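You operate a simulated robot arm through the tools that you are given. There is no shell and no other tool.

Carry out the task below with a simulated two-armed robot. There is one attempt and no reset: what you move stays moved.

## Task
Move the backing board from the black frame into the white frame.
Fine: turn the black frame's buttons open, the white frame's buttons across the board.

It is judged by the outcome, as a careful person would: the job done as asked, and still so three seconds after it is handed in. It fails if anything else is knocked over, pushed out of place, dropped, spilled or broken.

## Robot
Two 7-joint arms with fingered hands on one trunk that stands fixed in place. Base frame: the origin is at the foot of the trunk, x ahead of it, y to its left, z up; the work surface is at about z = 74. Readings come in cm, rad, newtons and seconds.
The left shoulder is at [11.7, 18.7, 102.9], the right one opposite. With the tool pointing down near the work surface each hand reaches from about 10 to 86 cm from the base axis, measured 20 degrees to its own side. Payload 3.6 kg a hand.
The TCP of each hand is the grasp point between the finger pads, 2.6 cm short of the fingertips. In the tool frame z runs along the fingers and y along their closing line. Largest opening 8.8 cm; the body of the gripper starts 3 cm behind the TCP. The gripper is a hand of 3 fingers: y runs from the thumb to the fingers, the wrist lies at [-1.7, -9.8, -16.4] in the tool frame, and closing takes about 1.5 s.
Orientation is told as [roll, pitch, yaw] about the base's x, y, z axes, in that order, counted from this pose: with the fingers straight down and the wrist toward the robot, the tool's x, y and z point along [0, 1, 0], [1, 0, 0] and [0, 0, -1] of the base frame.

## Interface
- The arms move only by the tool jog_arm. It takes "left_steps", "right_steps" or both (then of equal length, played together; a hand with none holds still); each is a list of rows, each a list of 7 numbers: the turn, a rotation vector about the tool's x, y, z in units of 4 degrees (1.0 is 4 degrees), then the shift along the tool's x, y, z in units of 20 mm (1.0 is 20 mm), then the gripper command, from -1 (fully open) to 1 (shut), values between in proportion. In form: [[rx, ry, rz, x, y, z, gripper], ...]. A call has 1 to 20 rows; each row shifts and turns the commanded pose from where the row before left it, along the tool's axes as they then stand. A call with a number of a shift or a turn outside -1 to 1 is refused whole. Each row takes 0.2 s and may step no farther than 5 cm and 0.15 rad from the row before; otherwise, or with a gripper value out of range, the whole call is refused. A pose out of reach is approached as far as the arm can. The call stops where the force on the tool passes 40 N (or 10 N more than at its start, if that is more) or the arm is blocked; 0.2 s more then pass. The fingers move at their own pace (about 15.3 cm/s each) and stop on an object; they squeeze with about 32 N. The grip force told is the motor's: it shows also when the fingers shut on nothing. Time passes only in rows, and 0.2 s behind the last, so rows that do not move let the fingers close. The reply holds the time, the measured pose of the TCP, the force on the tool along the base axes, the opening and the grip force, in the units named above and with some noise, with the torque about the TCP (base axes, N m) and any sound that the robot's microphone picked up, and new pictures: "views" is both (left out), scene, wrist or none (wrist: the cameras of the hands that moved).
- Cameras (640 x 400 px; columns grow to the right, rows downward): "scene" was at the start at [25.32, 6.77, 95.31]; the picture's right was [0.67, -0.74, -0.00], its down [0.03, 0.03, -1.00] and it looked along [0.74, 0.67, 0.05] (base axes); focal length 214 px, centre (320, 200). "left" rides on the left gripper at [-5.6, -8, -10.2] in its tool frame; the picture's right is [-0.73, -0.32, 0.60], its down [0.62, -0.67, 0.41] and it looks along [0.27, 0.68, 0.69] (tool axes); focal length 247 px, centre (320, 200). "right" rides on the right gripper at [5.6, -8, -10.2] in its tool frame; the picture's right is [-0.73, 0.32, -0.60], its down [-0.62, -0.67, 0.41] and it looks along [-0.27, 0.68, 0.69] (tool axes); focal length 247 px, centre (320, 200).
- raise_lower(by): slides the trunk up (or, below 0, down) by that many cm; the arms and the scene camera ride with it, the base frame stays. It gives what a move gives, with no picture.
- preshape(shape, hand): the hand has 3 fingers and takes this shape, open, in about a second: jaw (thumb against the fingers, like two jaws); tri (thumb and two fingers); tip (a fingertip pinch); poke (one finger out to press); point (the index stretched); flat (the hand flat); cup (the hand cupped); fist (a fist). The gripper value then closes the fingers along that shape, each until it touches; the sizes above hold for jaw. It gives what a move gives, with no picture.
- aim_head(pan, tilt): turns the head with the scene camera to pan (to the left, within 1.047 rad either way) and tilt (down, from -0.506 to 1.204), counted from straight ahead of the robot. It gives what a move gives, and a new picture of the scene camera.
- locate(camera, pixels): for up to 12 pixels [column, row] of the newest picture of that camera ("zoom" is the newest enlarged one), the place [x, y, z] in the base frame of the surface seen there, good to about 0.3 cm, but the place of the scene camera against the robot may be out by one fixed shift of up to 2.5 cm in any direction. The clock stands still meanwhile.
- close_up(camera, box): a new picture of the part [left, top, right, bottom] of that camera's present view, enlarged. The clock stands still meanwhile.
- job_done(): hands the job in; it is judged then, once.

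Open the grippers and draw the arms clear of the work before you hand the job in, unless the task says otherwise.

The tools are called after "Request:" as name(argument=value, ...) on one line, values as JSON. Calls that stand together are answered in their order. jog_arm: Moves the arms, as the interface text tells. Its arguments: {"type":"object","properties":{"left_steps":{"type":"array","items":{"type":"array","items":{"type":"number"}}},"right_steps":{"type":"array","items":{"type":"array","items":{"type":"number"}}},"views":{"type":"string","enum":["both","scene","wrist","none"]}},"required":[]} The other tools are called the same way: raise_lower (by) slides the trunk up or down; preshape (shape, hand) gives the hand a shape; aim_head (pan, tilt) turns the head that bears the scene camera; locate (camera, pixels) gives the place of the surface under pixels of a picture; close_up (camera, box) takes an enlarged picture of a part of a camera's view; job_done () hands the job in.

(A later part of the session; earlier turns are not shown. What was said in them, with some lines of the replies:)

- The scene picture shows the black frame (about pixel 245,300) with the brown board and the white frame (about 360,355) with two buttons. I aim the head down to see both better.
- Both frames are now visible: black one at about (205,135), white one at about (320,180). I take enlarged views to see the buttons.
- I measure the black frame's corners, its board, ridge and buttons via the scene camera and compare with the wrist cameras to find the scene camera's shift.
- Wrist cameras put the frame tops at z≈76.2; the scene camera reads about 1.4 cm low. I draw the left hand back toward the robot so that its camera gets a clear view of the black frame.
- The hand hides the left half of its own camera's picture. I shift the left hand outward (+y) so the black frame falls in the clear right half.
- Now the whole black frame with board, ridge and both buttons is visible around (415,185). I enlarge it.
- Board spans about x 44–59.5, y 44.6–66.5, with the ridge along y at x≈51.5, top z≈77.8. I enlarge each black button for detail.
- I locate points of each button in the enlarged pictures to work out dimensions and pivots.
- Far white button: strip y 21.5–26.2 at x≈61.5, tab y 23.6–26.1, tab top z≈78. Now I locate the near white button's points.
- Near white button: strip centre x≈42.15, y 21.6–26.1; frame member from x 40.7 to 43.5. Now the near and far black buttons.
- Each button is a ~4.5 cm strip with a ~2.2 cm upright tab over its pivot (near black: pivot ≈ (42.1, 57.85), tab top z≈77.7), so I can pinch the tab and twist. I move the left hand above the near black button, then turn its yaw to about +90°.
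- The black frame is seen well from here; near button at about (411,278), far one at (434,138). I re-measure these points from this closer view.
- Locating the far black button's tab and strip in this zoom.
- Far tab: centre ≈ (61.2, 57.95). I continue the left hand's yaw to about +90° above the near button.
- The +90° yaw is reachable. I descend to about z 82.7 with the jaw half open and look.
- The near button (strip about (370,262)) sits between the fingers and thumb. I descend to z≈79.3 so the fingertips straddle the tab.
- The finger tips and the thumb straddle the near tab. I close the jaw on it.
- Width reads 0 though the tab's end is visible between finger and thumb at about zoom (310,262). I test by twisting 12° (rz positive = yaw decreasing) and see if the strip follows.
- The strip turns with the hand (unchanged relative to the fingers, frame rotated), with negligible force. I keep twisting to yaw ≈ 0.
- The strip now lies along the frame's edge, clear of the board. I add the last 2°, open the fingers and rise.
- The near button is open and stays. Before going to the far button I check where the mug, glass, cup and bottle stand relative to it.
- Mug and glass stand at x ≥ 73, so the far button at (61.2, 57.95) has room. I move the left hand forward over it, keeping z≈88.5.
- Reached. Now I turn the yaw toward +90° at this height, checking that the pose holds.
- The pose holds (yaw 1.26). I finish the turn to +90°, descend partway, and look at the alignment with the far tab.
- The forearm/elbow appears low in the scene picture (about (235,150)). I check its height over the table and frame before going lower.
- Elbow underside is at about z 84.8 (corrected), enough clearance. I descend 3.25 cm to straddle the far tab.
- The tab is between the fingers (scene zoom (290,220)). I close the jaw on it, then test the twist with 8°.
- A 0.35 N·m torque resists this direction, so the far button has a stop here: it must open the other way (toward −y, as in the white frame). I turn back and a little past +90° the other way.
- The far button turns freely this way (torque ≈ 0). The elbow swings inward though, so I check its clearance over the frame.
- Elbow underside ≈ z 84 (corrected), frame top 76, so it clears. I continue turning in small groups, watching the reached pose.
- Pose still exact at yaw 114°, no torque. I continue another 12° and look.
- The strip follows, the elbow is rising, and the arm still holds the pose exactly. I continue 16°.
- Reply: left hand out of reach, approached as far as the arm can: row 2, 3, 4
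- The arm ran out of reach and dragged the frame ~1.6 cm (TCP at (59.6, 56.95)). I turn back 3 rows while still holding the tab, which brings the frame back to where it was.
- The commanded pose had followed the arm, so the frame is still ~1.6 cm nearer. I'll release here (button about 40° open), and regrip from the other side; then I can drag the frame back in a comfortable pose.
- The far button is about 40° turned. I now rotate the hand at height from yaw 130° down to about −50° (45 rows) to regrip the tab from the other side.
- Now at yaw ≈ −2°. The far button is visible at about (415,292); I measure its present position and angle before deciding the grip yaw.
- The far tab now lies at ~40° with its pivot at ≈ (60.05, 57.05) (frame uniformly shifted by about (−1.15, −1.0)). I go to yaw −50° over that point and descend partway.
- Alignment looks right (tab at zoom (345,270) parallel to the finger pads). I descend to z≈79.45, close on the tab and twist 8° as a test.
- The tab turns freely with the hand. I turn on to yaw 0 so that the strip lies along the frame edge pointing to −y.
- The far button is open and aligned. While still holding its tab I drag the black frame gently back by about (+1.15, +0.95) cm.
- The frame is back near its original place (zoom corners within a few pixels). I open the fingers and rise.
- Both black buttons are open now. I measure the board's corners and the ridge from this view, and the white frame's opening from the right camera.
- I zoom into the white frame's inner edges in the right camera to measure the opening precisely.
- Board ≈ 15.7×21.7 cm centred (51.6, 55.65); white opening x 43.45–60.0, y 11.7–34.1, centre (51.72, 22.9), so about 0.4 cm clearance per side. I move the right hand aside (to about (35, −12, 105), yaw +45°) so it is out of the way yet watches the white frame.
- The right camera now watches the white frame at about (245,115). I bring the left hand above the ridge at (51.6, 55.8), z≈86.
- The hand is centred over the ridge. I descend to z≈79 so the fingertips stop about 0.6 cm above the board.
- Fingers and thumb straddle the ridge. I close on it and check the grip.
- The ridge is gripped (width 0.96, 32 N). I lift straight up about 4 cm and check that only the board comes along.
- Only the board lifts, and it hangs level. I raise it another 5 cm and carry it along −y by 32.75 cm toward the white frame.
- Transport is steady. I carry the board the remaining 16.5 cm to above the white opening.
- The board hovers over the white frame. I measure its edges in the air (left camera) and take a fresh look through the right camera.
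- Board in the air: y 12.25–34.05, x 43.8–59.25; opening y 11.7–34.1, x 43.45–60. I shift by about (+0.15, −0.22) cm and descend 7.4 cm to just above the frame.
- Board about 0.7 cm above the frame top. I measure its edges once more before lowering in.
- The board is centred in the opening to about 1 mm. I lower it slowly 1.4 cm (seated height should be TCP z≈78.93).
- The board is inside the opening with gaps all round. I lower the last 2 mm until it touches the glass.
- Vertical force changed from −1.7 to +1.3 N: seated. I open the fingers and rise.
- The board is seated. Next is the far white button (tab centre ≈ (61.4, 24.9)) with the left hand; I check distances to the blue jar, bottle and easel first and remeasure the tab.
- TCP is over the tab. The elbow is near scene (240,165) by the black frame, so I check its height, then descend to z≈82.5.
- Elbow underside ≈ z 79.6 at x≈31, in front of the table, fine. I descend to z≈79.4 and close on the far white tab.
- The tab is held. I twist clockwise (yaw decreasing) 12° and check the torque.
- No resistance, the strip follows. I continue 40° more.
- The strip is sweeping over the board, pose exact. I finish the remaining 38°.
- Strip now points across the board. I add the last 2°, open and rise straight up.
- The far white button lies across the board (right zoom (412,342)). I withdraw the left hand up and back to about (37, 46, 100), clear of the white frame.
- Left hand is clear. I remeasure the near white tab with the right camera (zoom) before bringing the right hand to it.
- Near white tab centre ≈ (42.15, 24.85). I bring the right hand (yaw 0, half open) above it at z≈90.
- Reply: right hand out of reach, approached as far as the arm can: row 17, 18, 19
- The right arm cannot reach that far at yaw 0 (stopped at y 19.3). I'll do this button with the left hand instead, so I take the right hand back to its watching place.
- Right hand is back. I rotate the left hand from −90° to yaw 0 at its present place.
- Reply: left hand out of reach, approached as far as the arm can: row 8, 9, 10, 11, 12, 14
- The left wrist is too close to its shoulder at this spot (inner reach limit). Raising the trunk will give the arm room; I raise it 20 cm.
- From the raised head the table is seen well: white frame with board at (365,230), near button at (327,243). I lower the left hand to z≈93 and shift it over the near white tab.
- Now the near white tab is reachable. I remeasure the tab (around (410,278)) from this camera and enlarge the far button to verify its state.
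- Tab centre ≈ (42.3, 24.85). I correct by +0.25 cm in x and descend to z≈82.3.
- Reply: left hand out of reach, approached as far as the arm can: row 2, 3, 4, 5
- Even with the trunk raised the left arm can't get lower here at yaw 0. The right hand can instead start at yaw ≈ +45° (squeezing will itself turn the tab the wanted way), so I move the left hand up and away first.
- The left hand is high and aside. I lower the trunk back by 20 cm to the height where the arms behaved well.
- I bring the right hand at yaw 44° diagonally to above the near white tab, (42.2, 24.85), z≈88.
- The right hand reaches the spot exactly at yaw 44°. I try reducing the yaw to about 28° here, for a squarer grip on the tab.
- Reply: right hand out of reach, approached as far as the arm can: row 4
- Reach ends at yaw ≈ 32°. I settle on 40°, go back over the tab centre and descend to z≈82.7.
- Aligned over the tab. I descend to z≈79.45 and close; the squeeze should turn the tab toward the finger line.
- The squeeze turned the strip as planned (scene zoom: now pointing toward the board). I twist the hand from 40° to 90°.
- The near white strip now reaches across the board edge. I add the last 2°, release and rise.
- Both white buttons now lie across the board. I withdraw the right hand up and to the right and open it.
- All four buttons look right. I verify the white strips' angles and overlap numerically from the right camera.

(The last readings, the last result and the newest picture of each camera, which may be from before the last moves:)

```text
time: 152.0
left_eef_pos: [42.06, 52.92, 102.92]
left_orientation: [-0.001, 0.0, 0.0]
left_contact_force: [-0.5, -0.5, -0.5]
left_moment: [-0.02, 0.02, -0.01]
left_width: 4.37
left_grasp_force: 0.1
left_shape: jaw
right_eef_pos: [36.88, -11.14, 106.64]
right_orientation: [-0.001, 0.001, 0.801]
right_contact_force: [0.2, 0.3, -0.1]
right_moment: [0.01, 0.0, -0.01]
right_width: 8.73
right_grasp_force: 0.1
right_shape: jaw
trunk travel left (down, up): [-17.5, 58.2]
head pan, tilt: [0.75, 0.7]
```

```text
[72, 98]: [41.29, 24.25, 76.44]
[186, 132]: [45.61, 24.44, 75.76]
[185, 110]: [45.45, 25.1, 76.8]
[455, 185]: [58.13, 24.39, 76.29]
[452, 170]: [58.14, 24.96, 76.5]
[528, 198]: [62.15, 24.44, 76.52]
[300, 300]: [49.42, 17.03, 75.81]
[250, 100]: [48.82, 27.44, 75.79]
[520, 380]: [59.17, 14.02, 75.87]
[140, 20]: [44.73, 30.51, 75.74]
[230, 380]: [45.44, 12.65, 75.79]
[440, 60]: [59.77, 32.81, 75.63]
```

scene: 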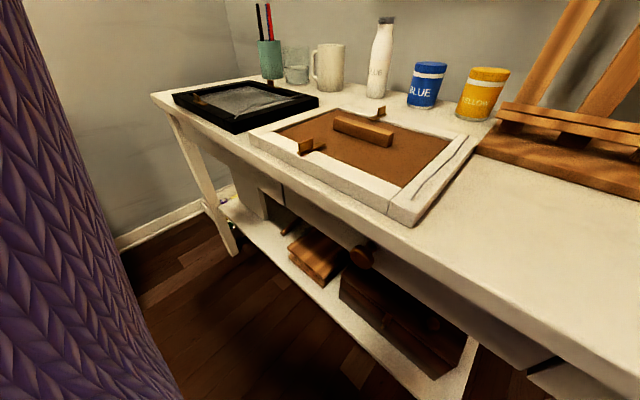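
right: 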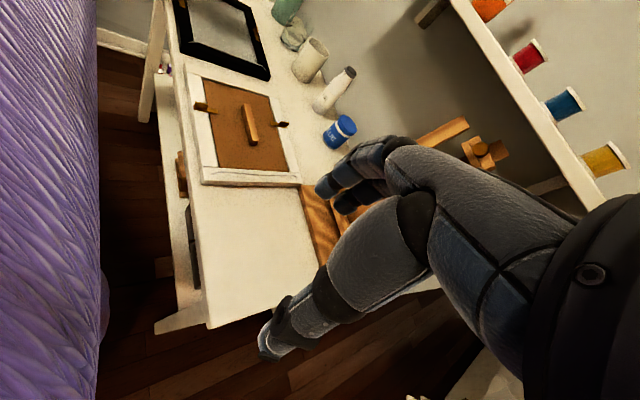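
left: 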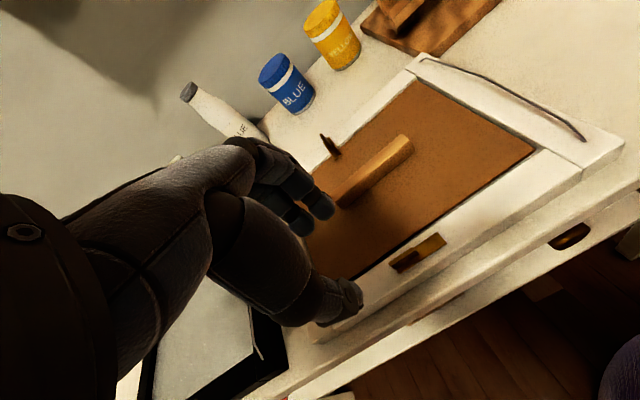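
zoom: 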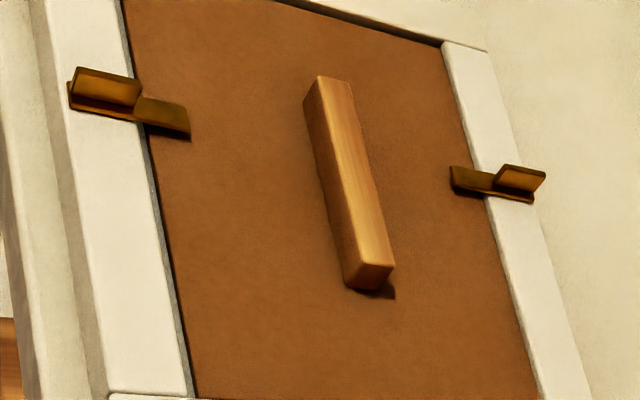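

Near strip overlaps the board to x 45.5, far strip to x 58.1, both perpendicular; board is flat at z≈75.75. I open the left hand fully and draw it back from above the black frame.

Request:
jog_arm(left_steps=[[0, 0, 0, 0, -1, -0.3, -0.5], [0, 0, 0, 0, -1, -0.3, -1], [0, 0, 0, 0, -1, -0.3, -1], [0, 0, 0, 0, -1, -0.3, -1], [0, 0, 0, 0, -1, -0.3, -1], [0, 0, 0, 0, -1, -0.3, -1], [0, 0, 0, 0, -1, 0, -1], [0, 0, 0, 0, 0, 0, -1]], views="both")

Request:
aim_head(pan=0.6, tilt=0.6)

```text
time: 153.8
left_eef_pos: [28.01, 52.84, 106.47]
left_orientation: [0.0, 0.001, -0.001]
left_contact_force: [0.6, 0.1, -0.7]
left_moment: [-0.01, 0.0, -0.02]
left_width: 8.77
left_grasp_force: 0.1
left_shape: jaw
right_eef_pos: [36.84, -11.06, 106.5]
right_orientation: [0.0, 0.001, 0.803]
right_contact_force: [-0.3, 0.5, -0.3]
right_moment: [0.0, 0.02, -0.01]
right_width: 8.75
right_grasp_force: 0.1
right_shape: jaw
trunk travel left (down, up): [-17.5, 58.2]
head pan, tilt: [0.75, 0.7]
```

scene: 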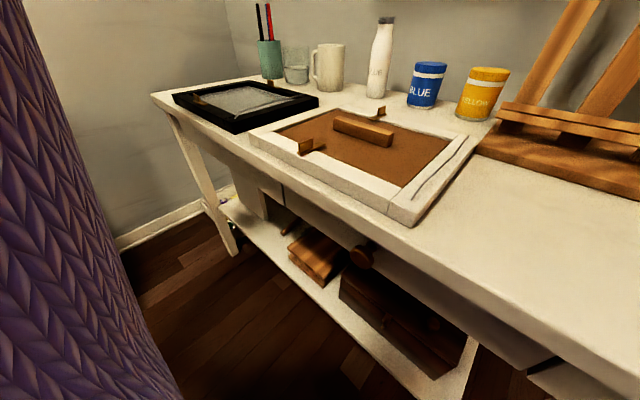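
left: 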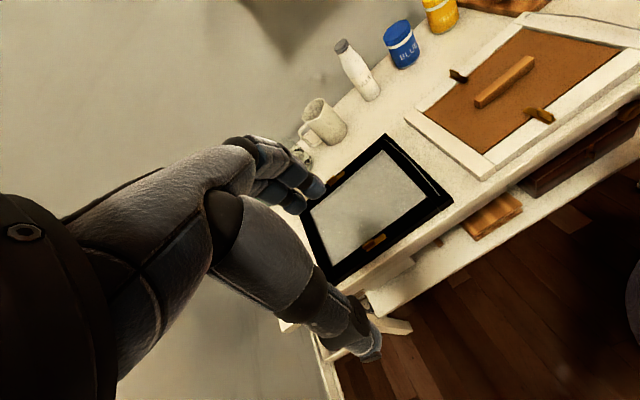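

```text
time: 154.5
left_eef_pos: [27.87, 53.06, 106.36]
left_orientation: [0.001, 0.0, -0.001]
left_contact_force: [0.6, -0.1, -0.5]
left_moment: [-0.01, 0.03, 0.02]
left_width: 8.79
left_grasp_force: 0.1
left_shape: jaw
right_eef_pos: [36.95, -11.12, 106.63]
right_orientation: [0.001, -0.002, 0.802]
right_contact_force: [0.1, -0.2, -1.0]
right_moment: [-0.01, -0.02, 0.0]
right_width: 8.76
right_grasp_force: 0.2
right_shape: jaw
trunk travel left (down, up): [-17.5, 58.2]
head pan, tilt: [0.6, 0.6]
```

scene: 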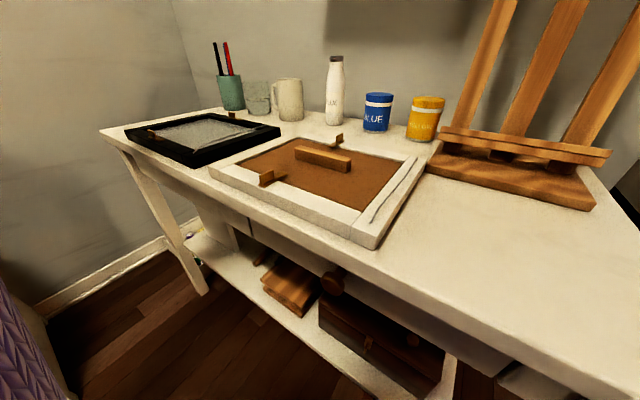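

The view matches the first one: both frames and all objects are in their places, the board sits in the white frame under its two closed buttons, and the black frame's buttons are open. Hands are open and clear, so I hand in the job.

Request:
job_done()

```text
The job is handed in.
```

The backing board is now in the white frame, lying flat, with both of the white frame's buttons turned across it. The black frame is empty and both of its buttons are open.

- **White frame:** each button overlaps the board by about 1.5 cm and sits square across its edge.
- **Black frame:** while I was turning its far button, the left arm ran out of reach and dragged the frame about 1.5 cm. I pulled it back, and it now sits within a few millimetres of where it started.
- **Everything else:** in the last picture the mug, glass, bottle, jars, pencil cup and easel looked to be in their original places. Both hands are open and clear of the work.
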